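You operate a simulated robot arm through the tools that you are given. There is no shell and no other tool. Be economical: measure what you need, move in short steps, check, and stop when the job is done.

You are at the controls of a simulated two-armed robot. One attempt, no reset.

## Task
On the top of the side bench, fold the purple cloth in half, so that its two short edges meet.

Only the result counts: the job must be done as asked and must still hold three seconds after the hand-in. Knocking over, shifting, dropping, spilling or breaking anything else fails it. Flat cloth is picked up by pressing the open fingertips on it (5 to 10 N) and closing them slowly along it; thin cloth reads only 2 to 8 mm in the jaws.

## Robot
Two 7-joint arms with two-finger grippers on one trunk, on a base that drives. Base frame: it is fixed to the floor where the robot stands at the start and does not move with it; the origin is under the middle of the robot, x ahead of it, y to its left, z up; the surface under the hand at the start is at about z = 86. Readings come in cm, degrees, newtons and seconds.
The left shoulder is at the start at [7.1, 17.6, 110.1], the right one opposite. With the tool pointing down near the work surface each hand reaches from about 26 to 88 cm from the robot's upright axis, wherever it stands, measured 20 degrees to its own side. Places, roughly: top of the side bench [50, -60, 90]. Payload 2.94 kg a hand.
Tool frame (each hand has its own): the origin (TCP) lies between the finger pads and is the grasp point; the fingertips stand 3 cm ahead of it; z points along the fingers, y is the line along which they close. The gripper opens to 13.8 cm. The gripper's body begins 10.9 cm behind the TCP.
Orientation is that of the tool frame in the base frame, as [roll, pitch, yaw] about the fixed x, y, z axes, in that order (R = Rz(yaw) Ry(pitch) Rx(roll)). With the fingers straight down and closing along the base's y, the tool's x points along the base's -x, its y along +y and its z along -z.

## Interface
- The arms move only by the tool servo_tool. It takes "left_series", "right_series" or both (then of equal length, played together; a hand with none holds still); each is a list of rows, each a list of 7 numbers: the turn, a rotation vector about the base's x, y, z in units of 45 degrees (1.0 is 45 degrees), then the shift along the base's x, y, z in units of 500 mm (1.0 is 500 mm), then the gripper command, from -1 (fully open) to 1 (shut), values between in proportion. In form: [[rx, ry, rz, x, y, z, claw], ...]. A call has 1 to 20 rows; each row is the pose to reach, as a shift and turn from the pose commanded when the call began. A call with a number of a shift or a turn outside -1 to 1 is refused whole. Rows are played at 5 a second. More than 5 cm and 8.6 degrees between two rows, or a gripper value outside its range, and nothing of the call is played. Where a pose cannot be reached the arm comes as near as it can. A force on the tool above 40 N (or 10 N above the force at the start of the call, whichever is more), or a blocked arm, ends the call early, and 0.2 s more pass. Each finger halts on what it meets, pressing with about 22 N; the grip force reading is that of the motor and also rises with nothing between the fingers. The clock runs only during rows and for 0.2 s after the last one: add rows that repeat a pose to give the fingers time. It gives the time, the measured TCP pose, the force on the tool (base axes), the opening and the grip force at its end, in the units of the frame above (readings bear some noise), with the torque about the TCP (base axes, N m) and any sound that the robot's microphone picked up.
- Cameras (640 x 400 px; columns grow to the right, rows downward): "scene" is now at [13.95, -0.76, 156.27]; the picture's right is [-0.42, -0.91, 0.00], its down [-0.84, 0.39, -0.38] and it looks along [0.35, -0.16, -0.92] (base axes); focal length 256 px, centre (320, 200). "left" rides on the left gripper at [7.1, -1.9, -14.6] in its tool frame; the picture's right is [0.26, 0.97, 0.00], its down [-0.85, 0.23, -0.48] and it looks along [-0.46, 0.12, 0.88] (tool axes); focal length 280 px, centre (320, 200). "right" rides on the right gripper at [7.1, 1.9, -14.6] in its tool frame; the picture's right is [-0.26, 0.97, 0.00], its down [-0.85, -0.23, -0.48] and it looks along [-0.46, -0.12, 0.88] (tool axes); focal length 280 px, centre (320, 200). There is no depth. A picture from a camera that has moved, and an enlarged one, comes with that camera's place and axes in the base frame and with its lens. The place of the scene camera against the robot may be out by one fixed shift of up to 2.5 cm in any direction.
- camera(camera): a new picture of that camera. It takes no simulated time.
- raise_lower(by): slides the trunk up (or, below 0, down) by that many cm; the arms and the scene camera ride with it, the base frame stays. It gives what a move gives, with no picture.
- base_move(legs): drives the robot by 1 to 6 legs, each [ahead, turn to the left] in cm and degrees, along the robot's own axes; the way and the turn of a leg run together, so that a leg with both is an arc; at most 150 cm and 180 degrees a leg. The arms and the cameras ride along, it lands a little off, and it stops where it bumps. It gives what a move gives.
- pan_tilt(pan, tilt): turns the head with the scene camera to pan (to the left, within 120 degrees either way) and tilt (down, from -29 to 69), counted from straight ahead of the robot. It gives what a move gives.
- close_up(camera, box): a new picture of the part [left, top, right, bottom] of that camera's present view, enlarged. It takes no simulated time.
- job_done(): hands the job in; it is judged then, once.

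Work in short steps. Places have to be worked out from the pictures, the camera data and where the tool is seen: move nearer, look again, correct. Check each grasp and each placing, and mend what went wrong. You have 120 turns and 100 pictures in all, those below and enlarged ones among them. Open the grippers and draw the arms clear of the work before you hand the job in, unless the task says otherwise; then end with one line.

The tools are called after "Request:" as a command line: name --argument value ..., lists and objects as JSON in quotes. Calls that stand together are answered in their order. servo_tool: Moves the arms, as the interface text tells. Its arguments: {"type":"object","properties":{"left_series":{"type":"array"},"right_series":{"type":"array"}},"required":[]} The other tools are called the same way: raise_lower (by) slides the trunk up or down; base_move (legs) drives the base; pan_tilt (pan, tilt) turns the head that bears the scene camera; camera (camera) takes a picture; close_up (camera, box) takes an enlarged picture of a part of a camera's view; job_done () hands the job in.

At the start:

```text
time: 0.0
left_tcp_pos: [50.57, 6.72, 99.82]
left_orientation: [180.0, 0.0, -180.0]
left_force: [-0.5, 0.6, 0.3]
left_moment: [-0.03, 0.02, 0.02]
left_grip_width: 13.8
left_finger_force: 0.1
right_tcp_pos: [40.87, -30.93, 107.8]
right_orientation: [-180.0, -0.1, 179.9]
right_force: [-0.1, 0.9, 0.2]
right_moment: [0.0, -0.01, -0.01]
right_grip_width: 13.81
right_finger_force: 0.0
trunk travel left (down, up): [-27.5, 45.9]
robot x, y, heading: [0.09, 0.2, 0.1]
head pan, tilt: [-25.0, 67.6]
```

scene: 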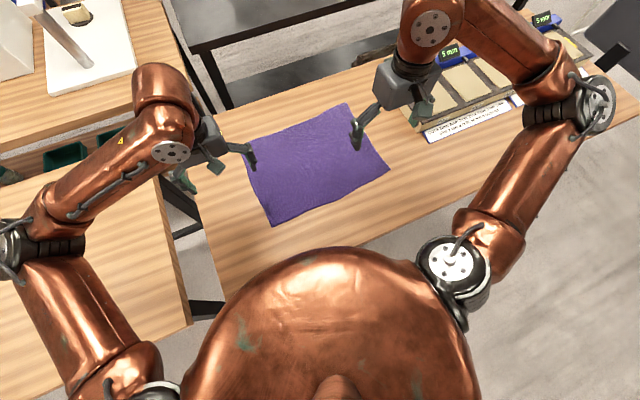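
right: 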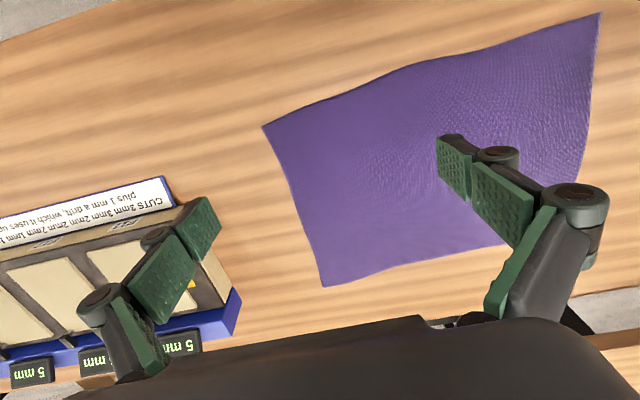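
left: 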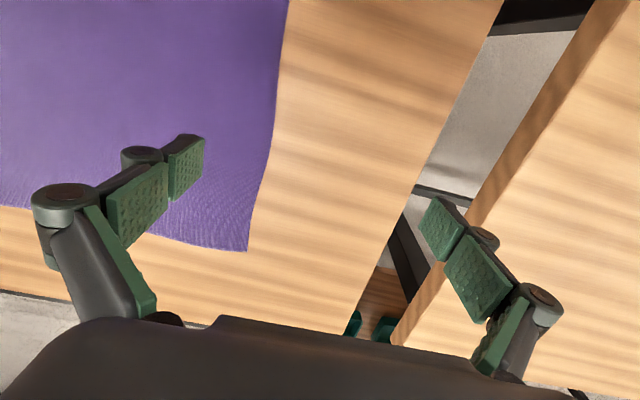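

The pictures put the cloth at roughly x 38–70, y −38–+1, so its short edges run along x. I'll fold the left edge (y≈+1) over to the right edge, left hand on the far corner and right hand on the near one. First the left hand goes above the far-left corner, partly closed.

Request:
servo_tool --left_series '[[0, 0, 0, 0.07, -0.026, 0, -0.5], [0, 0, 0, 0.14, -0.052, 0, 0], [0, 0, 0, 0.21, -0.08, 0, 0.3], [0, 0, 0, 0.28, -0.106, 0, 0.4], [0, 0, 0, 0.34, -0.134, 0, 0.4], [0, 0, 0, 0.34, -0.134, -0.02, 0.4], [0, 0, 0, 0.34, -0.134, -0.04, 0.4]]'

Request:
camera --camera "left"

Request:
camera --camera "scene"

```text
time: 1.6
left_tcp_pos: [67.59, 0.01, 97.8]
left_orientation: [179.9, 0.0, -180.0]
left_force: [-0.1, -0.4, -1.0]
left_moment: [0.04, 0.02, -0.04]
left_grip_width: 4.14
left_finger_force: 0.1
right_tcp_pos: [40.89, -30.99, 107.76]
right_orientation: [-180.0, -0.1, 179.9]
right_force: [-0.7, 0.7, -0.4]
right_moment: [0.0, 0.01, -0.01]
right_grip_width: 13.77
right_finger_force: 0.2
trunk travel left (down, up): [-27.5, 45.9]
robot x, y, heading: [-0.28, -0.1, 0.0]
head pan, tilt: [-25.0, 67.6]
```

```text
96 pictures are left
camera left: at [60.61, -1.78, 112.43], right [-0.26, 0.97, 0.0], down [0.85, 0.23, 0.48], along [0.46, 0.12, -0.88], focal length 280 px, centre (320, 200)
```

left: 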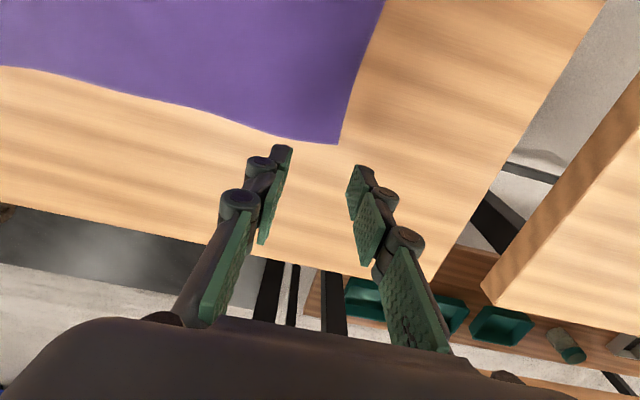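

```text
95 pictures are left
camera scene: at [14.0, -0.84, 156.27], right [-0.42, -0.91, 0.0], down [-0.84, 0.39, -0.38], along [0.34, -0.16, -0.92], focal length 256 px, centre (320, 200)
```

scene: 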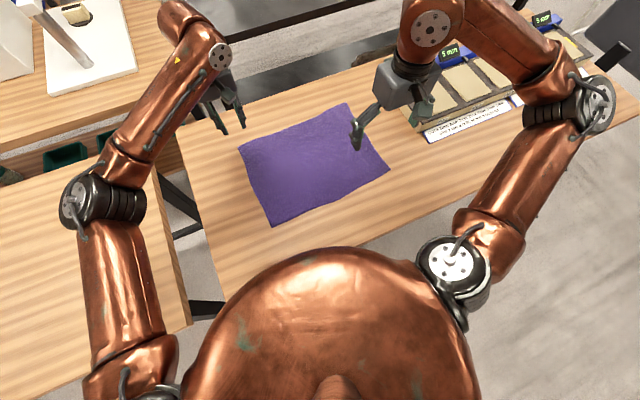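

The far-left corner works out at about (68.1, 1.9, 85.7) from two views, and the left edge runs along y≈2. Now I bring the right hand above the near-left corner and look.

Request:
servo_tool --right_series '[[0, 0, 0, 0, 0.07, 0, -0.6], [0, 0, 0, 0, 0.14, 0, -0.1], [0, 0, 0, 0, 0.22, 0, 0.3], [0, 0, 0, 0, 0.3, 0, 0.5], [0, 0, 0, 0, 0.38, 0, 0.5], [0, 0, 0, 0, 0.46, 0, 0.5], [0, 0, 0, 0, 0.54, 0, 0.5], [0, 0, 0, 0, 0.6, 0, 0.5], [0, 0, 0, 0, 0.63, -0.05, 0.5], [0, 0, 0, 0, 0.63, -0.12, 0.5], [0, 0, 0, 0, 0.63, -0.18, 0.5], [0, 0, 0, 0, 0.63, -0.18, 0.5]]'

Request:
camera --camera "right"

Request:
camera --camera "scene"

```text
time: 4.2
left_tcp_pos: [67.66, -0.04, 97.82]
left_orientation: [-180.0, 0.0, 180.0]
left_force: [0.4, -0.5, 0.0]
left_moment: [-0.02, 0.01, -0.06]
left_grip_width: 4.14
left_finger_force: 0.0
right_tcp_pos: [40.6, 0.56, 98.73]
right_orientation: [-180.0, 0.0, 179.9]
right_force: [0.5, 0.3, 0.4]
right_moment: [0.0, -0.01, -0.01]
right_grip_width: 3.43
right_finger_force: 0.0
trunk travel left (down, up): [-27.5, 45.9]
robot x, y, heading: [0.41, 0.24, 0.1]
head pan, tilt: [-25.0, 67.6]
```

```text
94 pictures are left
camera right: at [33.46, 2.51, 113.29], right [0.26, 0.96, 0.0], down [0.85, -0.23, 0.48], along [0.46, -0.13, -0.88], focal length 280 px, centre (320, 200)
```

right: 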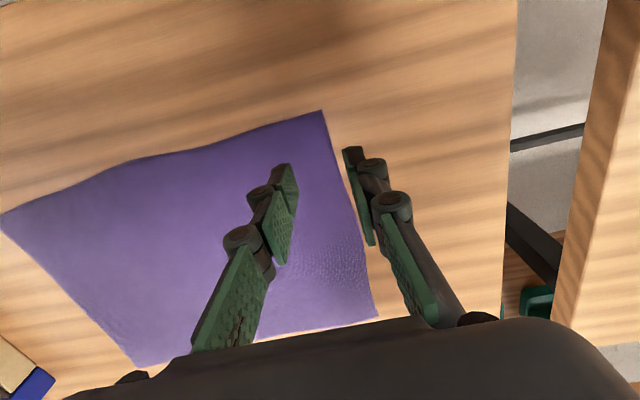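

```text
93 pictures are left
camera scene: at [13.92, -0.72, 156.28], right [-0.42, -0.91, 0.0], down [-0.84, 0.39, -0.38], along [0.35, -0.16, -0.92], focal length 256 px, centre (320, 200)
```

scene: 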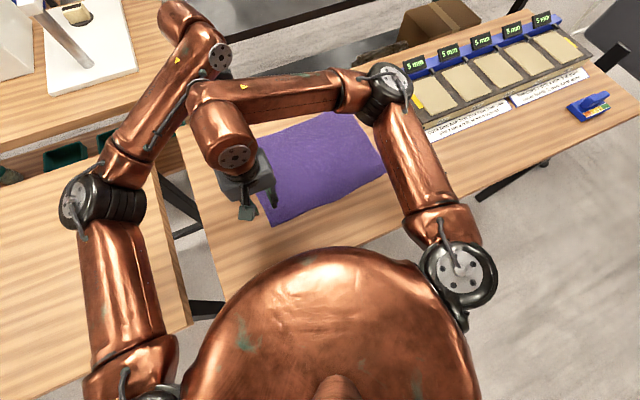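

The near-left corner is at about (38.6, 1.2); the two right corners are near (40.2, −37.8) and (70.1, −38.4). I lower both hands to just above the cloth, straddling the left edge with jaws open 3 cm.

Request:
servo_tool --left_series '[[0, 0, 0, -0.019, 0.016, -0.03, 0.565], [0, 0, 0, -0.019, 0.016, -0.07, 0.565], [0, 0, 0, -0.019, 0.016, -0.11, 0.565], [0, 0, 0, -0.019, 0.016, -0.14, 0.565], [0, 0, 0, -0.019, 0.016, -0.156, 0.565], [0, 0, 0, -0.019, 0.016, -0.156, 0.565]]' --right_series '[[0, 0, 0, -0.006, -0.007, -0.03, 0.565], [0, 0, 0, -0.006, -0.007, -0.07, 0.565], [0, 0, 0, -0.006, -0.007, -0.11, 0.565], [0, 0, 0, -0.006, -0.007, -0.14, 0.565], [0, 0, 0, -0.006, -0.007, -0.172, 0.565], [0, 0, 0, -0.006, -0.007, -0.172, 0.565]]'

Request:
camera --camera "right"

Request:
camera --camera "left"

```text
time: 5.6
left_tcp_pos: [66.62, 0.9, 90.05]
left_orientation: [180.0, -0.1, 179.9]
left_force: [-0.2, -0.2, -0.2]
left_moment: [-0.02, 0.0, -0.03]
left_grip_width: 3.01
left_finger_force: 0.0
right_tcp_pos: [40.45, 0.24, 90.21]
right_orientation: [-180.0, 0.0, 179.9]
right_force: [-0.5, -0.2, 0.2]
right_moment: [-0.04, 0.02, -0.01]
right_grip_width: 3.02
right_finger_force: 0.1
trunk travel left (down, up): [-27.5, 45.9]
robot x, y, heading: [-0.37, 0.26, 0.1]
head pan, tilt: [-25.0, 67.6]
```

```text
92 pictures are left
camera right: at [33.37, 2.08, 104.81], right [0.26, 0.96, 0.0], down [0.85, -0.23, 0.48], along [0.46, -0.13, -0.88], focal length 280 px, centre (320, 200)
```

right: 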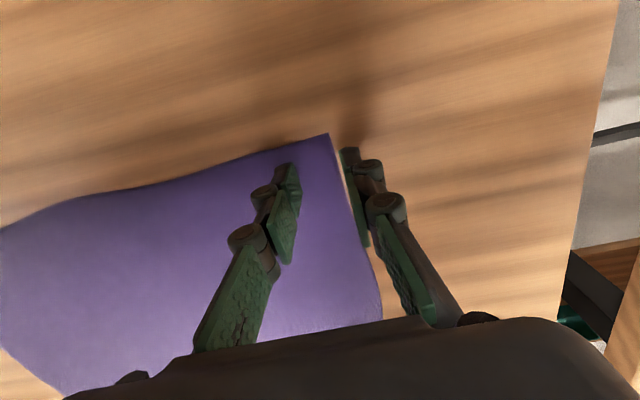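

```text
91 pictures are left
camera left: at [59.57, -0.83, 104.76], right [-0.26, 0.97, 0.0], down [0.85, 0.23, 0.48], along [0.46, 0.12, -0.88], focal length 280 px, centre (320, 200)
```

left: 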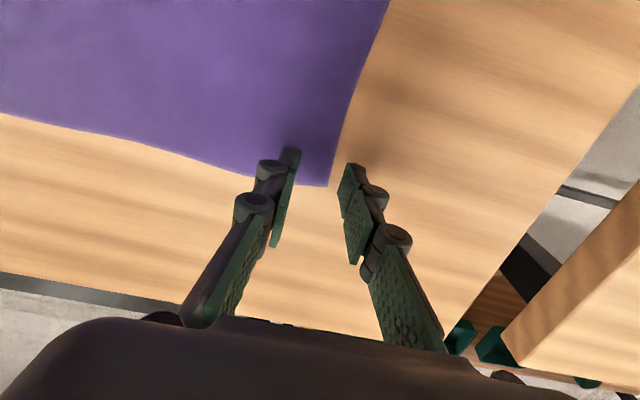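

Both hands straddle the edge as planned. Now I press down gently in small steps.

Request:
servo_tool --left_series '[[0, 0, 0, 0, 0, -0.01, 0.565], [0, 0, 0, 0, 0, -0.02, 0.565], [0, 0, 0, 0, 0, -0.026, 0.565], [0, 0, 0, 0, 0, -0.028, 0.565]]' --right_series '[[0, 0, 0, -0.008, 0, -0.01, 0.565], [0, 0, 0, -0.008, 0, -0.02, 0.565], [0, 0, 0, -0.008, 0, -0.028, 0.565], [0, 0, 0, -0.008, 0, -0.03, 0.565]]'

```text
time: 6.6
left_tcp_pos: [66.58, 0.76, 88.92]
left_orientation: [-179.9, 0.4, 179.9]
left_force: [3.7, -2.5, 18.4]
left_moment: [-0.41, -0.13, 0.09]
left_grip_width: 3.13
left_finger_force: 0.4
right_tcp_pos: [40.12, 0.09, 88.96]
right_orientation: [179.9, 0.2, 179.9]
right_force: [4.5, -3.0, 23.4]
right_moment: [-0.58, -0.06, 0.1]
right_grip_width: 3.16
right_finger_force: 0.3
trunk travel left (down, up): [-27.5, 45.9]
robot x, y, heading: [-0.01, 0.08, -0.0]
head pan, tilt: [-25.0, 67.6]
```

Contact at about 88.9, pressing 18–23 N; I ease off to about 8 N and close slowly.

Request:
servo_tool --left_series '[[0, 0, 0, 0, 0, 0.003, 0.565], [0, 0, 0, 0, 0, 0.003, 0.61], [0, 0, 0, 0, 0, 0.003, 0.66], [0, 0, 0, 0, 0, 0.003, 0.71], [0, 0, 0, 0, 0, 0.003, 0.76], [0, 0, 0, 0, 0, 0.003, 0.81], [0, 0, 0, 0, 0, 0.003, 0.86], [0, 0, 0, 0, 0, 0.003, 0.91], [0, 0, 0, 0, 0, 0.003, 0.96], [0, 0, 0, 0, 0, 0.003, 1], [0, 0, 0, 0, 0, 0.003, 1], [0, 0, 0, 0, 0, 0.003, 1], [0, 0, 0, 0, 0, 0.003, 1]]' --right_series '[[0, 0, 0, 0, 0, 0.004, 0.565], [0, 0, 0, 0, 0, 0.004, 0.61], [0, 0, 0, 0, 0, 0.004, 0.66], [0, 0, 0, 0, 0, 0.004, 0.71], [0, 0, 0, 0, 0, 0.004, 0.76], [0, 0, 0, 0, 0, 0.004, 0.81], [0, 0, 0, 0, 0, 0.004, 0.86], [0, 0, 0, 0, 0, 0.004, 0.91], [0, 0, 0, 0, 0, 0.004, 0.96], [0, 0, 0, 0, 0, 0.004, 1], [0, 0, 0, 0, 0, 0.004, 1], [0, 0, 0, 0, 0, 0.004, 1], [0, 0, 0, 0, 0, 0.004, 1]]'

Request:
camera --camera "right"

Request:
camera --camera "left"

```text
time: 9.4
left_tcp_pos: [66.72, 0.89, 88.82]
left_orientation: [179.9, 0.0, -179.9]
left_force: [-1.6, 0.0, 8.4]
left_moment: [-0.03, 0.06, 0.0]
left_grip_width: 0.02
left_finger_force: 22.0
right_tcp_pos: [40.01, 0.18, 88.87]
right_orientation: [180.0, 0.0, 179.8]
right_force: [0.1, -0.9, 0.0]
right_moment: [-0.01, 0.0, 0.01]
right_grip_width: 0.0
right_finger_force: 22.2
trunk travel left (down, up): [-27.5, 45.9]
robot x, y, heading: [-0.19, -0.11, 0.1]
head pan, tilt: [-25.0, 67.6]
```

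```text
90 pictures are left
camera right: at [32.94, 2.1, 103.53], right [0.26, 0.96, 0.0], down [0.85, -0.23, 0.48], along [0.46, -0.13, -0.88], focal length 280 px, centre (320, 200)
```

right: 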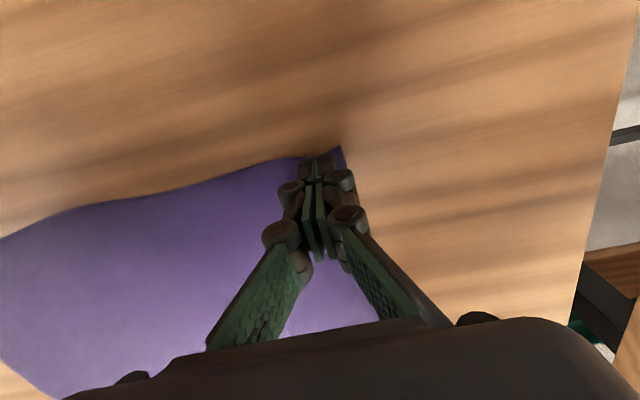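

```text
89 pictures are left
camera left: at [59.46, -0.84, 103.4], right [-0.26, 0.97, 0.0], down [0.85, 0.23, 0.48], along [0.46, 0.12, -0.88], focal length 280 px, centre (320, 200)
```

left: 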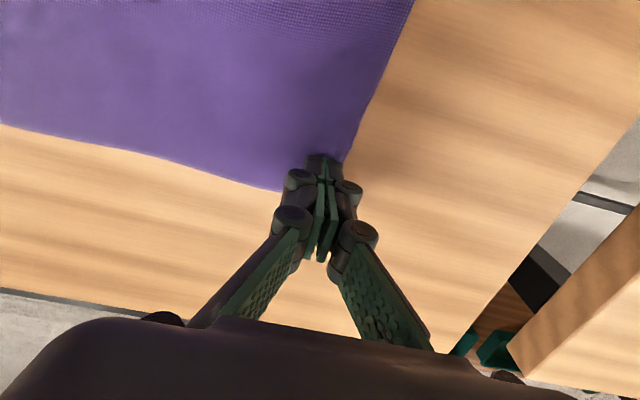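

Both jaws shut empty (0 mm): the edge slipped under the outer finger. I lift, reopen to 4.5 cm and shift inward so both fingertips land on cloth.

Request:
servo_tool --left_series '[[0, 0, 0, 0, 0, 0.03, 1], [0, 0, 0, 0, -0.02, 0.04, 0.5], [0, 0, 0, 0, -0.045, 0.04, 0.35], [0, 0, 0, 0, -0.045, 0.04, 0.35], [0, 0, 0, 0, -0.045, 0.04, 0.35]]' --right_series '[[0, 0, 0, 0, 0, 0.03, 1], [0, 0, 0, 0, -0.02, 0.04, 0.5], [0, 0, 0, 0, -0.045, 0.04, 0.35], [0, 0, 0, 0, -0.045, 0.04, 0.35], [0, 0, 0, 0, -0.045, 0.04, 0.35]]'

Request:
camera --camera "right"

Request:
camera --camera "left"

```text
time: 10.6
left_tcp_pos: [66.59, -1.42, 90.75]
left_orientation: [-180.0, 0.0, 179.9]
left_force: [0.7, 0.2, 0.1]
left_moment: [0.03, -0.04, -0.02]
left_grip_width: 4.48
left_finger_force: 0.1
right_tcp_pos: [40.11, -1.98, 90.98]
right_orientation: [-180.0, 0.0, 179.8]
right_force: [0.2, -0.4, -0.4]
right_moment: [0.04, 0.02, -0.03]
right_grip_width: 4.49
right_finger_force: 0.0
trunk travel left (down, up): [-27.5, 45.9]
robot x, y, heading: [0.09, 0.33, -0.3]
head pan, tilt: [-25.0, 67.6]
```

```text
88 pictures are left
camera right: at [33.06, -0.1, 105.54], right [0.26, 0.96, 0.0], down [0.85, -0.23, 0.48], along [0.46, -0.12, -0.88], focal length 280 px, centre (320, 200)
```

right: 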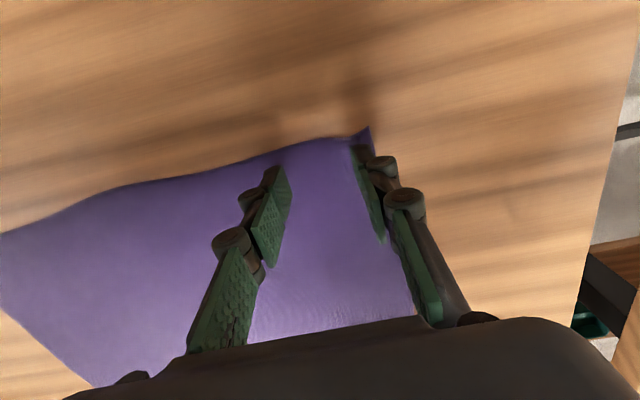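

```text
87 pictures are left
camera left: at [59.56, -3.21, 105.39], right [-0.26, 0.97, 0.0], down [0.85, 0.23, 0.48], along [0.46, 0.12, -0.88], focal length 280 px, centre (320, 200)
```

left: 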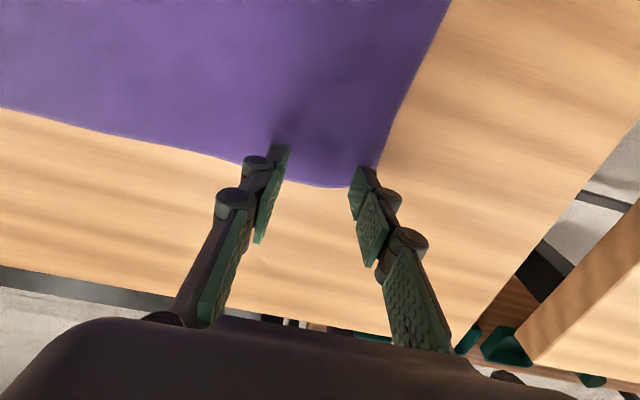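

Both tips now sit above cloth, just inside the edge. I press with roughly 10 N and close slowly.

Request:
servo_tool --left_series '[[0, 0, 0, -0.01, -0.004, -0.02, 0.35], [0, 0, 0, -0.01, -0.004, -0.037, 0.35], [0, 0, 0, -0.01, -0.004, -0.043, 0.35], [0, 0, 0, -0.01, -0.004, -0.043, 0.35]]' --right_series '[[0, 0, 0, 0.004, 0, -0.02, 0.35], [0, 0, 0, 0.004, 0, -0.039, 0.35], [0, 0, 0, 0.004, 0, -0.046, 0.35], [0, 0, 0, 0.004, 0, -0.046, 0.35]]'

```text
time: 11.6
left_tcp_pos: [66.06, -1.6, 89.0]
left_orientation: [-179.9, 0.4, 180.0]
left_force: [4.3, 1.5, 24.2]
left_moment: [0.14, -0.17, -0.05]
left_grip_width: 4.58
left_finger_force: 0.8
right_tcp_pos: [40.19, -1.98, 89.07]
right_orientation: [179.9, 0.2, 179.9]
right_force: [6.3, -1.6, 33.3]
right_moment: [-0.34, -0.14, 0.05]
right_grip_width: 4.79
right_finger_force: 3.8
trunk travel left (down, up): [-27.5, 45.9]
robot x, y, heading: [-0.06, 0.34, -0.2]
head pan, tilt: [-25.0, 67.6]
```

Too firm; I ease off and close halfway to check force.

Request:
servo_tool --left_series '[[0, 0, 0, 0, 0, 0.004, 0.35], [0, 0, 0, 0, 0, 0.004, 0.39], [0, 0, 0, 0, 0, 0.004, 0.43], [0, 0, 0, 0, 0, 0.004, 0.47], [0, 0, 0, 0, 0, 0.004, 0.51], [0, 0, 0, 0, 0, 0.004, 0.55], [0, 0, 0, 0, 0, 0.004, 0.59], [0, 0, 0, 0, 0, 0.004, 0.63]]' --right_series '[[0, 0, 0, 0, 0, 0.006, 0.35], [0, 0, 0, 0, 0, 0.006, 0.39], [0, 0, 0, 0, 0, 0.006, 0.43], [0, 0, 0, 0, 0, 0.006, 0.47], [0, 0, 0, 0, 0, 0.006, 0.51], [0, 0, 0, 0, 0, 0.006, 0.55], [0, 0, 0, 0, 0, 0.006, 0.59], [0, 0, 0, 0, 0, 0.006, 0.63]]'

Request:
camera --camera "right"

Request:
camera --camera "left"

```text
time: 13.4
left_tcp_pos: [65.98, -1.54, 89.05]
left_orientation: [180.0, 0.1, 180.0]
left_force: [-1.6, 0.1, 30.0]
left_moment: [0.08, 0.04, -0.03]
left_grip_width: 2.6
left_finger_force: 0.1
right_tcp_pos: [40.05, -2.07, 89.1]
right_orientation: [-179.9, 0.2, 179.8]
right_force: [-0.5, 0.4, 2.4]
right_moment: [-0.01, 0.0, -0.01]
right_grip_width: 2.46
right_finger_force: 0.1
trunk travel left (down, up): [-27.5, 45.9]
robot x, y, heading: [-0.4, 0.19, 0.2]
head pan, tilt: [-25.0, 67.6]
```

```text
86 pictures are left
camera right: at [32.98, -0.13, 103.65], right [0.26, 0.96, 0.0], down [0.85, -0.23, 0.48], along [0.46, -0.13, -0.88], focal length 280 px, centre (320, 200)
```

right: 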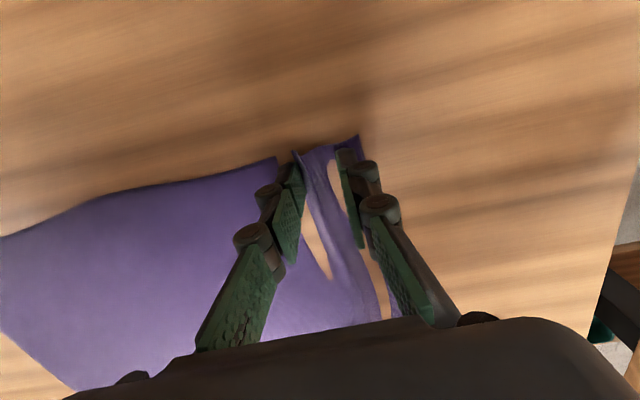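

```text
85 pictures are left
camera left: at [58.85, -3.34, 103.66], right [-0.26, 0.97, 0.0], down [0.85, 0.23, 0.48], along [0.46, 0.12, -0.88], focal length 280 px, centre (320, 200)
```

left: 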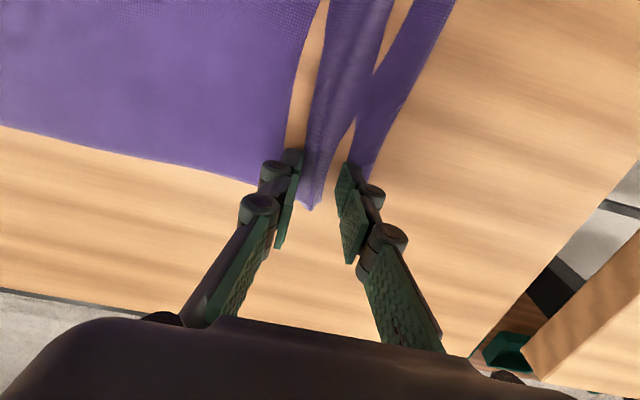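

A ridge is forming between the fingers on both hands. I continue closing fully.

Request:
servo_tool --left_series '[[0, 0, 0, 0, 0, 0.002, 0.67], [0, 0, 0, 0, 0, 0.003, 0.71], [0, 0, 0, 0, 0, 0.003, 0.75], [0, 0, 0, 0, 0, 0.003, 0.79], [0, 0, 0, 0, 0, 0.003, 0.83], [0, 0, 0, 0, 0, 0.003, 0.87], [0, 0, 0, 0, 0, 0.003, 0.91], [0, 0, 0, 0, 0, 0.003, 0.95], [0, 0, 0, 0, 0, 0.003, 1], [0, 0, 0, 0, 0, 0.003, 1], [0, 0, 0, 0, 0, 0.003, 1]]' --right_series '[[0, 0, 0, 0, 0, -0.001, 0.67], [0, 0, 0, 0, 0, -0.002, 0.71], [0, 0, 0, 0, 0, -0.002, 0.75], [0, 0, 0, 0, 0, -0.002, 0.79], [0, 0, 0, 0, 0, -0.002, 0.83], [0, 0, 0, 0, 0, -0.002, 0.87], [0, 0, 0, 0, 0, -0.002, 0.91], [0, 0, 0, 0, 0, -0.002, 0.95], [0, 0, 0, 0, 0, -0.002, 1], [0, 0, 0, 0, 0, -0.002, 1], [0, 0, 0, 0, 0, -0.002, 1]]'

Request:
camera --camera "right"

Request:
camera --camera "left"

```text
time: 15.8
left_tcp_pos: [66.09, -1.55, 88.94]
left_orientation: [-180.0, 0.0, 179.9]
left_force: [-0.2, 0.3, -1.2]
left_moment: [-0.03, 0.02, -0.05]
left_grip_width: 0.57
left_finger_force: 26.9
right_tcp_pos: [40.28, -1.93, 88.86]
right_orientation: [180.0, 0.0, 179.8]
right_force: [-0.7, 3.0, -2.0]
right_moment: [0.17, -0.07, -0.03]
right_grip_width: 0.21
right_finger_force: 18.3
trunk travel left (down, up): [-27.5, 45.9]
robot x, y, heading: [0.03, 0.33, 0.0]
head pan, tilt: [-25.0, 67.6]
```

```text
84 pictures are left
camera right: at [33.25, -0.16, 103.5], right [0.26, 0.96, 0.0], down [0.85, -0.23, 0.48], along [0.46, -0.12, -0.88], focal length 280 px, centre (320, 200)
```

right: 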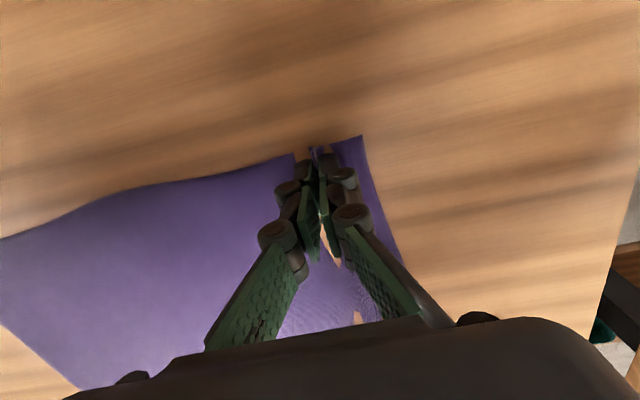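

```text
83 pictures are left
camera left: at [59.07, -3.33, 103.62], right [-0.26, 0.97, 0.0], down [0.85, 0.23, 0.48], along [0.46, 0.12, -0.88], focal length 280 px, centre (320, 200)
```

left: 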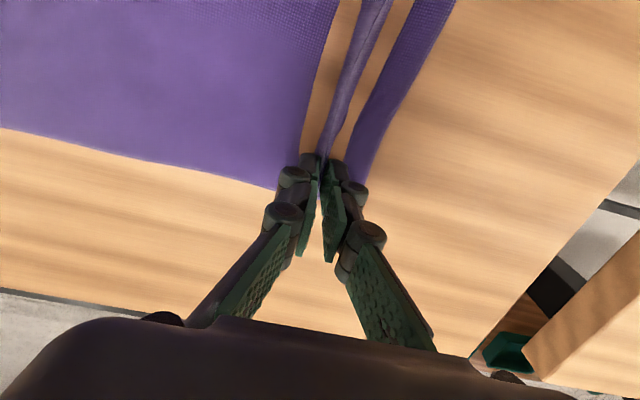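

Both jaws hold cloth (5.7 and 2.1 mm). I lift 4 cm slowly and check the hold.

Request:
servo_tool --left_series '[[0, 0, 0, 0, 0, 0.02, 1], [0, 0, 0, 0, -0.003, 0.04, 1], [0, 0, 0, 0, -0.006, 0.06, 1], [0, 0, 0, 0, -0.01, 0.08, 1], [0, 0, 0, 0, -0.01, 0.08, 1]]' --right_series '[[0, 0, 0, 0, 0, 0.02, 1], [0, 0, 0, 0, -0.003, 0.04, 1], [0, 0, 0, 0, -0.006, 0.06, 1], [0, 0, 0, 0, -0.01, 0.08, 1], [0, 0, 0, 0, -0.01, 0.08, 1]]'

Request:
camera --camera "right"

Request:
camera --camera "left"

Request:
camera --camera "scene"

```text
time: 17.0
left_tcp_pos: [66.02, -2.21, 92.98]
left_orientation: [180.0, 0.0, 179.9]
left_force: [0.2, 0.0, -1.3]
left_moment: [0.01, 0.04, 0.01]
left_grip_width: 0.66
left_finger_force: 21.2
right_tcp_pos: [40.4, -2.44, 92.77]
right_orientation: [-180.0, 0.0, 179.8]
right_force: [-0.3, 0.6, 1.7]
right_moment: [-0.02, -0.03, -0.02]
right_grip_width: 0.33
right_finger_force: 30.5
trunk travel left (down, up): [-27.5, 45.9]
robot x, y, heading: [-0.2, 0.17, 0.0]
head pan, tilt: [-25.0, 67.6]
```

```text
82 pictures are left
camera right: at [33.29, -0.55, 107.52], right [0.26, 0.96, 0.0], down [0.85, -0.23, 0.48], along [0.46, -0.13, -0.88], focal length 280 px, centre (320, 200)
```

right: 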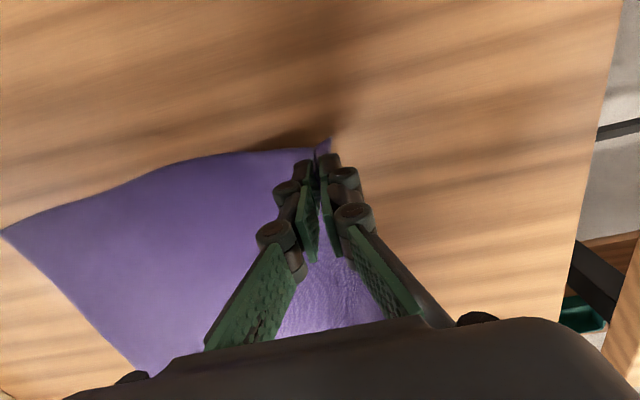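

```text
81 pictures are left
camera left: at [59.04, -3.86, 107.64], right [-0.26, 0.97, 0.0], down [0.85, 0.23, 0.48], along [0.46, 0.12, -0.88], focal length 280 px, centre (320, 200)
```

left: 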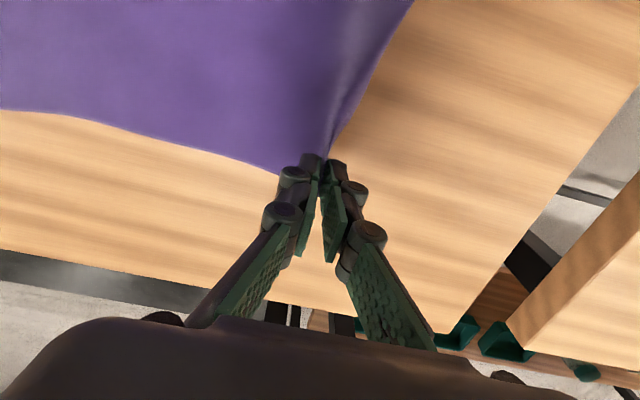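

```text
80 pictures are left
camera scene: at [13.96, -0.71, 156.27], right [-0.42, -0.91, 0.0], down [-0.84, 0.39, -0.38], along [0.35, -0.16, -0.92], focal length 256 px, centre (320, 200)
```

scene: 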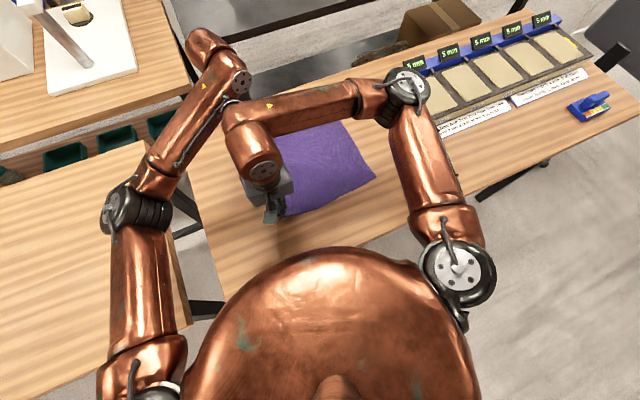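

Both hands hold, but the free tail beyond the pinch is about 3 cm plus the ridge, which would fold back on itself. I'll set it down and re-grip closer to the edge.

Request:
servo_tool --left_series '[[0, 0, 0, 0, 0.005, -0.03, 1], [0, 0, 0, 0, 0.01, -0.07, 1], [0, 0, 0, 0, 0.01, -0.07, 0.8], [0, 0, 0, 0, 0.01, -0.07, 0.6], [0, 0, 0, 0, 0.01, -0.07, 0.5], [0, 0, 0, 0, 0.01, -0.02, 0.5], [0, 0, 0, 0, 0.02, 0.04, 0.5], [0, 0, 0, 0, 0.06, 0.08, 0.5], [0, 0, 0, 0, 0.06, 0.08, 0.565]]' --right_series '[[0, 0, 0, 0, 0.005, -0.03, 1], [0, 0, 0, 0, 0.01, -0.07, 1], [0, 0, 0, 0, 0.01, -0.07, 0.8], [0, 0, 0, 0, 0.01, -0.07, 0.6], [0, 0, 0, 0, 0.01, -0.07, 0.5], [0, 0, 0, 0, 0.01, -0.02, 0.5], [0, 0, 0, 0, 0.02, 0.04, 0.5], [0, 0, 0, 0, 0.06, 0.08, 0.5], [0, 0, 0, 0, 0.06, 0.08, 0.565]]'

Request:
camera --camera "right"

Request:
camera --camera "left"

```text
time: 19.0
left_tcp_pos: [66.11, 0.78, 96.97]
left_orientation: [179.9, -0.2, 179.9]
left_force: [0.4, -0.7, -0.6]
left_moment: [0.04, 0.01, 0.02]
left_grip_width: 3.04
left_finger_force: 0.0
right_tcp_pos: [40.45, 0.47, 96.94]
right_orientation: [179.8, -0.1, 179.9]
right_force: [0.2, 0.4, -0.4]
right_moment: [0.09, 0.03, 0.02]
right_grip_width: 3.01
right_finger_force: 0.1
trunk travel left (down, up): [-27.5, 45.9]
robot x, y, heading: [-0.5, -0.04, 0.1]
head pan, tilt: [-25.0, 67.6]
```

```text
79 pictures are left
camera right: at [33.35, 2.2, 111.47], right [0.26, 0.96, 0.0], down [0.85, -0.23, 0.47], along [0.46, -0.12, -0.88], focal length 280 px, centre (320, 200)
```

right: 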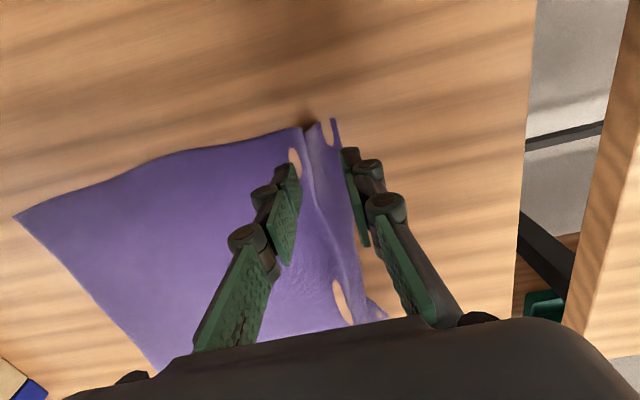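

```text
78 pictures are left
camera left: at [59.06, -1.0, 111.63], right [-0.26, 0.97, 0.0], down [0.85, 0.23, 0.48], along [0.46, 0.12, -0.88], focal length 280 px, centre (320, 200)
```

left: 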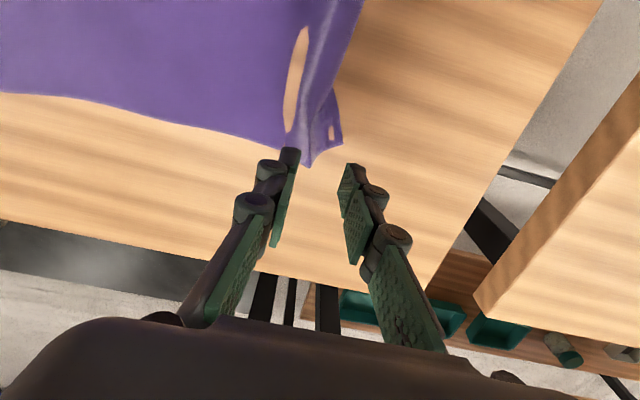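

The ridge stays put, so I'll flatten it: with closed fingertips pressed on the tail, drag the edge outward (+y) about 3.5 cm at both corners.

Request:
servo_tool --left_series '[[0, 0, 0, -0.01, 0.028, -0.05, 1], [0, 0, 0, -0.01, 0.028, -0.1, 1], [0, 0, 0, -0.01, 0.028, -0.14, 1], [0, 0, 0, -0.01, 0.028, -0.16, 1], [0, 0, 0, -0.01, 0.028, -0.166, 1], [0, 0, 0, -0.01, 0.038, -0.166, 1], [0, 0, 0, -0.01, 0.052, -0.166, 1], [0, 0, 0, -0.01, 0.066, -0.166, 1], [0, 0, 0, -0.01, 0.08, -0.166, 1], [0, 0, 0, -0.01, 0.094, -0.166, 1]]' --right_series '[[0, 0, 0, 0, 0.011, -0.05, 1], [0, 0, 0, 0, 0.011, -0.1, 1], [0, 0, 0, 0, 0.011, -0.14, 1], [0, 0, 0, 0, 0.011, -0.16, 1], [0, 0, 0, 0, 0.011, -0.166, 1], [0, 0, 0, 0, 0.022, -0.166, 1], [0, 0, 0, 0, 0.036, -0.166, 1], [0, 0, 0, 0, 0.05, -0.166, 1], [0, 0, 0, 0, 0.064, -0.166, 1], [0, 0, 0, 0, 0.078, -0.166, 1]]'

Request:
camera --camera "right"

Request:
camera --camera "left"

```text
time: 21.1
left_tcp_pos: [65.6, 5.23, 88.67]
left_orientation: [-179.9, 0.0, 180.0]
left_force: [0.8, 0.8, -0.4]
left_moment: [-0.03, 0.04, 0.01]
left_grip_width: 0.0
left_finger_force: 22.2
right_tcp_pos: [40.3, 4.1, 88.68]
right_orientation: [180.0, 0.0, -180.0]
right_force: [-3.1, -1.0, 15.6]
right_moment: [-0.06, 0.07, 0.02]
right_grip_width: 0.0
right_finger_force: 22.3
trunk travel left (down, up): [-27.5, 45.9]
robot x, y, heading: [-0.2, 0.1, 0.0]
head pan, tilt: [-25.0, 67.6]
stopped in row 10 (right hand): the force on the tool passed its limit at 41 N (the readings are from after the stop); the commanded pose is now the measured one
```

```text
77 pictures are left
camera right: at [33.23, 6.01, 103.33], right [0.26, 0.96, 0.0], down [0.85, -0.23, 0.48], along [0.46, -0.12, -0.88], focal length 280 px, centre (320, 200)
```

right: 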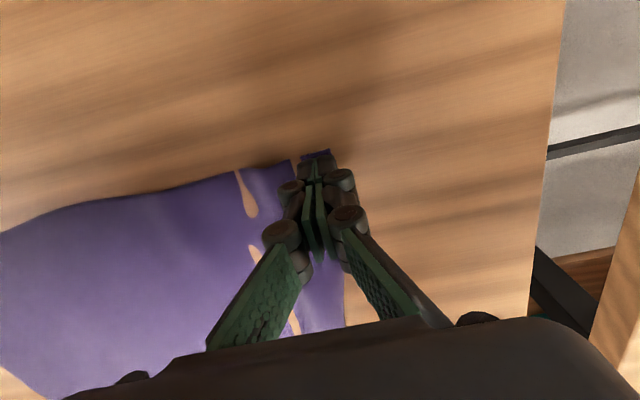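

```text
76 pictures are left
camera left: at [58.56, 3.54, 103.29], right [-0.26, 0.97, 0.0], down [0.85, 0.23, 0.48], along [0.46, 0.12, -0.88], focal length 280 px, centre (320, 200)
```

left: 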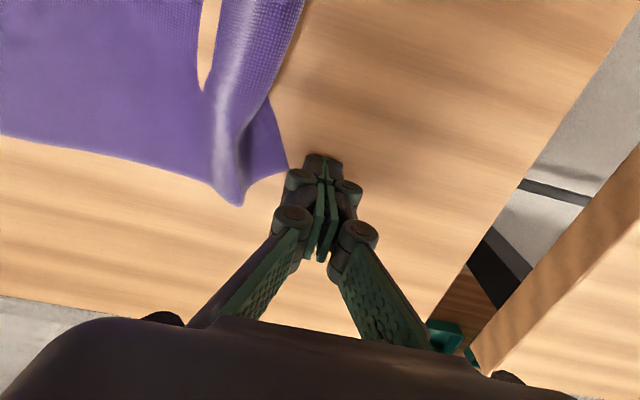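

The right tail moved out; the left fingers slid off. I repeat the left drag a bit firmer and further in, and lift the right hand clear.

Request:
servo_tool --left_series '[[0, 0, 0, 0, 0, 0.04, 1], [0, 0, 0, 0, -0.03, 0.05, 1], [0, 0, 0, 0, -0.067, 0.05, 1], [0, 0, 0, 0, -0.067, 0.02, 1], [0, 0, 0, 0, -0.067, 0.003, 1], [0, 0, 0, 0, -0.067, -0.003, 1], [0, 0, 0, 0, -0.057, -0.004, 1], [0, 0, 0, 0, -0.043, -0.004, 1], [0, 0, 0, 0, -0.029, -0.004, 1], [0, 0, 0, 0, -0.015, -0.004, 1], [0, 0, 0, 0, -0.001, -0.004, 1], [0, 0, 0, 0, 0.013, -0.004, 1], [0, 0, 0, 0, 0.013, 0.04, 1], [0, 0, 0, 0, 0.013, 0.1, 1]]' --right_series '[[0, 0, 0, 0, 0, 0.04, 1], [0, 0, 0, 0, 0, 0.08, 1], [0, 0, 0, 0, 0, 0.12, 1], [0, 0, 0, 0, 0, 0.14, 1], [0, 0, 0, 0, 0, 0.14, 1], [0, 0, 0, 0, 0, 0.14, 1], [0, 0, 0, 0, 0, 0.14, 1], [0, 0, 0, 0, 0, 0.14, 1], [0, 0, 0, 0, 0, 0.14, 1], [0, 0, 0, 0, 0, 0.14, 1], [0, 0, 0, 0, 0, 0.14, 1], [0, 0, 0, 0, 0, 0.14, 1], [0, 0, 0, 0, 0, 0.14, 1], [0, 0, 0, 0, 0, 0.14, 1]]'

Request:
camera --camera "right"

Request:
camera --camera "left"

```text
time: 24.1
left_tcp_pos: [65.56, 5.86, 93.53]
left_orientation: [179.9, -0.1, 179.9]
left_force: [-0.5, -0.8, -0.2]
left_moment: [0.01, -0.02, 0.0]
left_grip_width: 0.0
left_finger_force: 21.9
right_tcp_pos: [40.43, 4.05, 95.89]
right_orientation: [-180.0, 0.0, 179.9]
right_force: [0.1, 0.3, 0.5]
right_moment: [0.0, -0.03, 0.01]
right_grip_width: 0.01
right_finger_force: 22.0
trunk travel left (down, up): [-27.5, 45.9]
robot x, y, heading: [0.11, 0.15, 0.0]
head pan, tilt: [-25.0, 67.6]
```

```text
75 pictures are left
camera right: at [33.23, 5.93, 110.35], right [0.26, 0.96, 0.0], down [0.85, -0.23, 0.48], along [0.46, -0.12, -0.88], focal length 280 px, centre (320, 200)
```

right: 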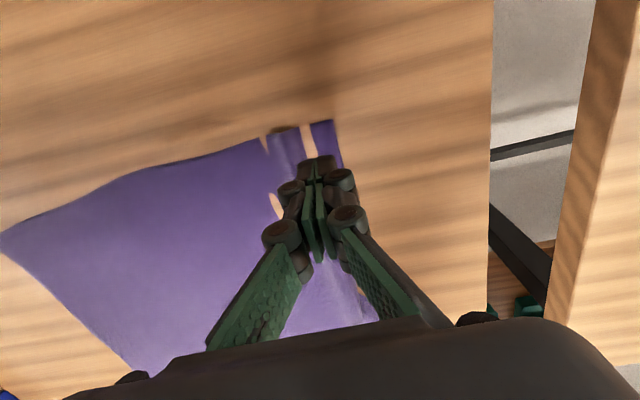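

```text
74 pictures are left
camera left: at [58.56, 4.12, 108.19], right [-0.26, 0.97, 0.0], down [0.85, 0.23, 0.47], along [0.46, 0.13, -0.88], focal length 280 px, centre (320, 200)
```

left: 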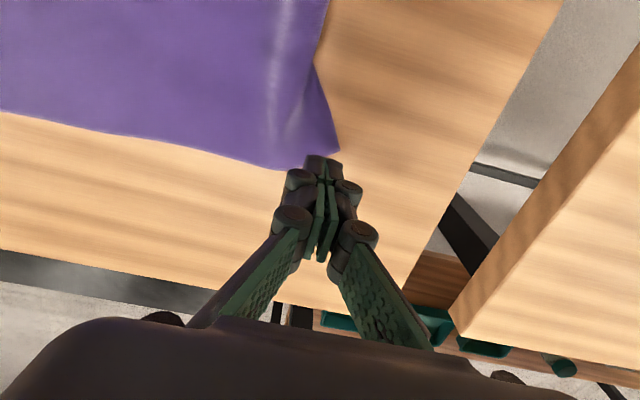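

The left corner flattened (now near 65.5, 7.9) and the near corner is at about (38.8, 5.7). I hover both hands with the outer finger flush inside the edge and check before pressing.

Request:
servo_tool --left_series '[[0, 0, 0, -0.013, -0.014, 0, 0.8], [0, 0, 0, -0.026, -0.028, -0.01, 0.6], [0, 0, 0, -0.026, -0.028, -0.03, 0.565], [0, 0, 0, -0.026, -0.028, -0.05, 0.565], [0, 0, 0, -0.026, -0.028, -0.063, 0.565], [0, 0, 0, -0.026, -0.028, -0.063, 0.565]]' --right_series '[[0, 0, 0, 0, -0.014, 0, 0.8], [0, 0, 0, 0, -0.028, -0.03, 0.6], [0, 0, 0, 0, -0.028, -0.06, 0.42], [0, 0, 0, 0, -0.028, -0.085, 0.42], [0, 0, 0, 0, -0.028, -0.106, 0.42], [0, 0, 0, 0, -0.028, -0.106, 0.42]]'

Request:
camera --camera "right"

Request:
camera --camera "left"

```text
time: 25.5
left_tcp_pos: [64.38, 4.48, 90.6]
left_orientation: [179.9, 0.0, 179.8]
left_force: [-0.2, 0.5, -0.1]
left_moment: [-0.01, 0.03, 0.01]
left_grip_width: 3.01
left_finger_force: 0.0
right_tcp_pos: [40.34, 2.74, 90.24]
right_orientation: [180.0, 0.0, 179.8]
right_force: [0.1, -0.3, 0.0]
right_moment: [-0.01, 0.01, 0.02]
right_grip_width: 3.97
right_finger_force: 0.1
trunk travel left (down, up): [-27.5, 45.9]
robot x, y, heading: [0.12, 0.01, 0.1]
head pan, tilt: [-25.0, 67.6]
```

```text
73 pictures are left
camera right: at [33.2, 4.57, 104.83], right [0.26, 0.96, 0.0], down [0.85, -0.23, 0.48], along [0.46, -0.12, -0.88], focal length 280 px, centre (320, 200)
```

right: 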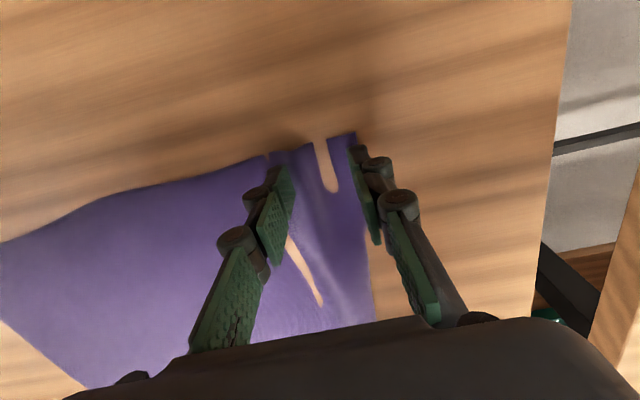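

```text
72 pictures are left
camera left: at [57.32, 2.76, 105.22], right [-0.26, 0.97, 0.0], down [0.85, 0.23, 0.48], along [0.46, 0.12, -0.88], focal length 280 px, centre (320, 200)
```

left: 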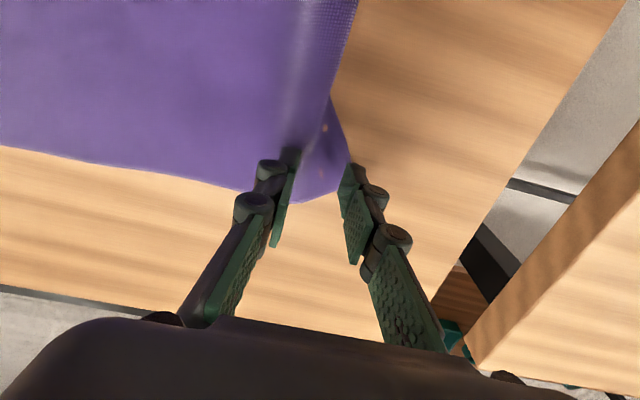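

The outer fingers are right at the edge line; I shift slightly inward (left 0.9 cm, right 0.4 cm), press lightly, and close slowly.

Request:
servo_tool --left_series '[[0, 0, 0, -0.004, -0.018, -0.01, 0.565], [0, 0, 0, -0.004, -0.018, -0.025, 0.565], [0, 0, 0, -0.004, -0.018, -0.036, 0.565], [0, 0, 0, -0.004, -0.018, -0.037, 0.565], [0, 0, 0, -0.004, -0.018, -0.037, 0.6], [0, 0, 0, -0.004, -0.018, -0.037, 0.64], [0, 0, 0, -0.004, -0.018, -0.037, 0.68], [0, 0, 0, -0.004, -0.018, -0.037, 0.72]]' --right_series '[[0, 0, 0, 0, -0.008, -0.01, 0.42], [0, 0, 0, 0, -0.008, -0.02, 0.42], [0, 0, 0, 0, -0.008, -0.028, 0.42], [0, 0, 0, 0, -0.008, -0.029, 0.42], [0, 0, 0, 0, -0.008, -0.029, 0.48], [0, 0, 0, 0, -0.008, -0.029, 0.54], [0, 0, 0, 0, -0.008, -0.029, 0.6], [0, 0, 0, 0, -0.008, -0.029, 0.66]]'

Request:
camera --camera "right"

Request:
camera --camera "left"

```text
time: 27.3
left_tcp_pos: [63.9, 3.58, 88.94]
left_orientation: [-179.9, 0.2, 180.0]
left_force: [3.9, 0.7, 20.2]
left_moment: [0.15, 0.0, 0.01]
left_grip_width: 1.93
left_finger_force: 0.0
right_tcp_pos: [40.26, 2.23, 88.95]
right_orientation: [179.9, 0.3, 180.0]
right_force: [0.6, -5.2, 34.3]
right_moment: [-0.44, 0.11, 0.01]
right_grip_width: 2.36
right_finger_force: 0.1
trunk travel left (down, up): [-27.5, 45.9]
robot x, y, heading: [0.12, 0.42, -0.2]
head pan, tilt: [-25.0, 67.6]
```

```text
71 pictures are left
camera right: at [33.09, 4.13, 103.6], right [0.26, 0.96, 0.0], down [0.85, -0.23, 0.48], along [0.46, -0.12, -0.88], focal length 280 px, centre (320, 200)
```

right: 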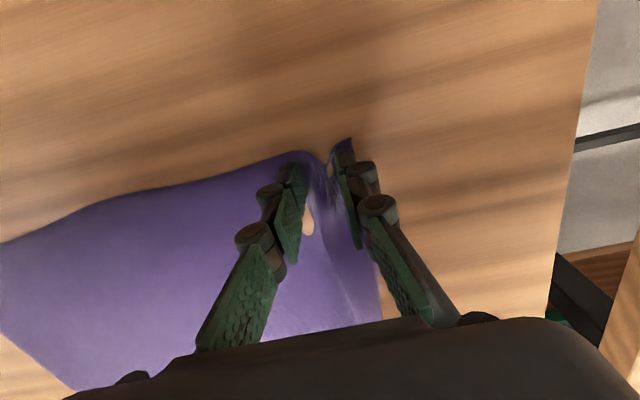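

```text
70 pictures are left
camera left: at [56.85, 1.82, 103.6], right [-0.26, 0.97, 0.0], down [0.85, 0.23, 0.48], along [0.46, 0.12, -0.88], focal length 280 px, centre (320, 200)
```

left: 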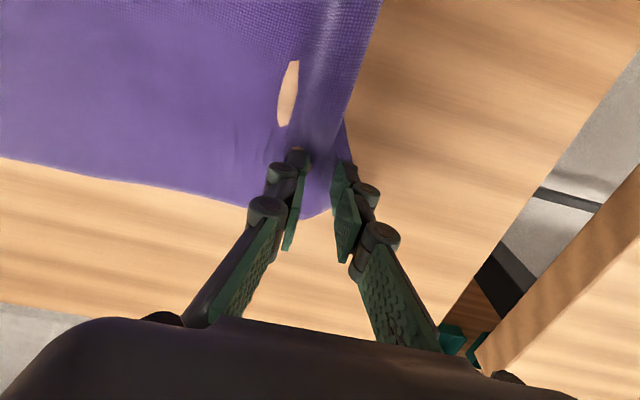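

Good placement; continue closing to grip.

Request:
servo_tool --left_series '[[0, 0, 0, 0, 0, 0, 0.76], [0, 0, 0, 0, 0, 0, 0.8], [0, 0, 0, 0, 0, 0, 0.84], [0, 0, 0, 0, 0, 0, 0.88], [0, 0, 0, 0, 0, 0, 0.92], [0, 0, 0, 0, 0, 0, 0.96], [0, 0, 0, 0, 0, 0, 1], [0, 0, 0, 0, 0, 0, 1], [0, 0, 0, 0, 0, 0, 1]]' --right_series '[[0, 0, 0, 0, 0, 0.002, 0.7], [0, 0, 0, 0, 0, 0.002, 0.75], [0, 0, 0, 0, 0, 0.002, 0.8], [0, 0, 0, 0, 0, 0.002, 0.85], [0, 0, 0, 0, 0, 0.002, 0.9], [0, 0, 0, 0, 0, 0.002, 0.95], [0, 0, 0, 0, 0, 0.002, 1], [0, 0, 0, 0, 0, 0.002, 1], [0, 0, 0, 0, 0, 0.002, 1]]'

Request:
camera --camera "right"

Request:
camera --camera "left"

```text
time: 29.3
left_tcp_pos: [64.0, 3.62, 88.68]
left_orientation: [180.0, 0.1, 180.0]
left_force: [-0.4, 4.6, 19.2]
left_moment: [0.15, 0.1, -0.05]
left_grip_width: 0.17
left_finger_force: 22.1
right_tcp_pos: [40.38, 2.35, 89.09]
right_orientation: [-180.0, 0.1, 179.9]
right_force: [0.0, 0.1, -0.2]
right_moment: [-0.06, -0.01, -0.04]
right_grip_width: 0.52
right_finger_force: 20.8
trunk travel left (down, up): [-27.5, 45.9]
robot x, y, heading: [0.01, -0.04, 0.1]
head pan, tilt: [-25.0, 67.6]
```

```text
69 pictures are left
camera right: at [33.19, 4.22, 103.63], right [0.26, 0.96, 0.0], down [0.85, -0.23, 0.48], along [0.46, -0.13, -0.88], focal length 280 px, centre (320, 200)
```

right: 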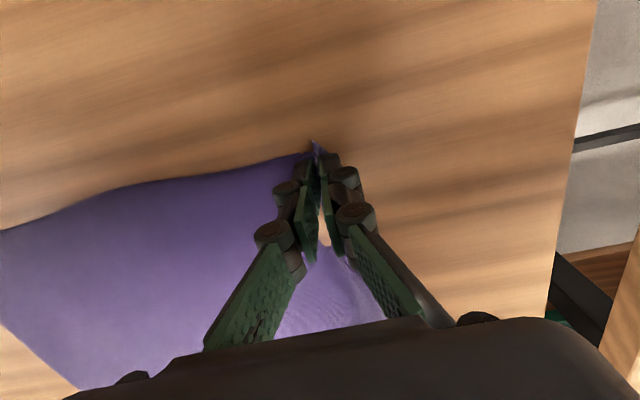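

```text
68 pictures are left
camera left: at [56.93, 1.89, 103.44], right [-0.26, 0.97, 0.0], down [0.85, 0.23, 0.48], along [0.46, 0.12, -0.88], focal length 280 px, centre (320, 200)
```

left: 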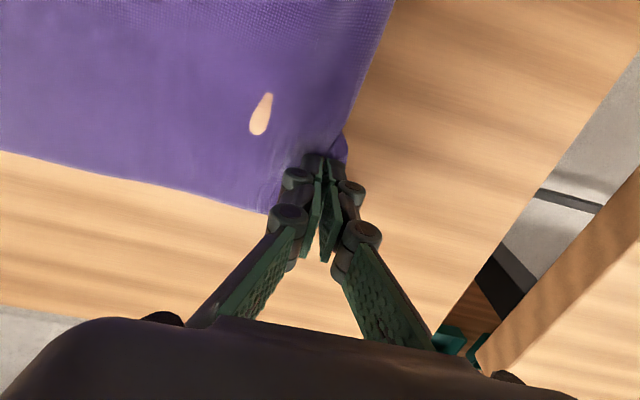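

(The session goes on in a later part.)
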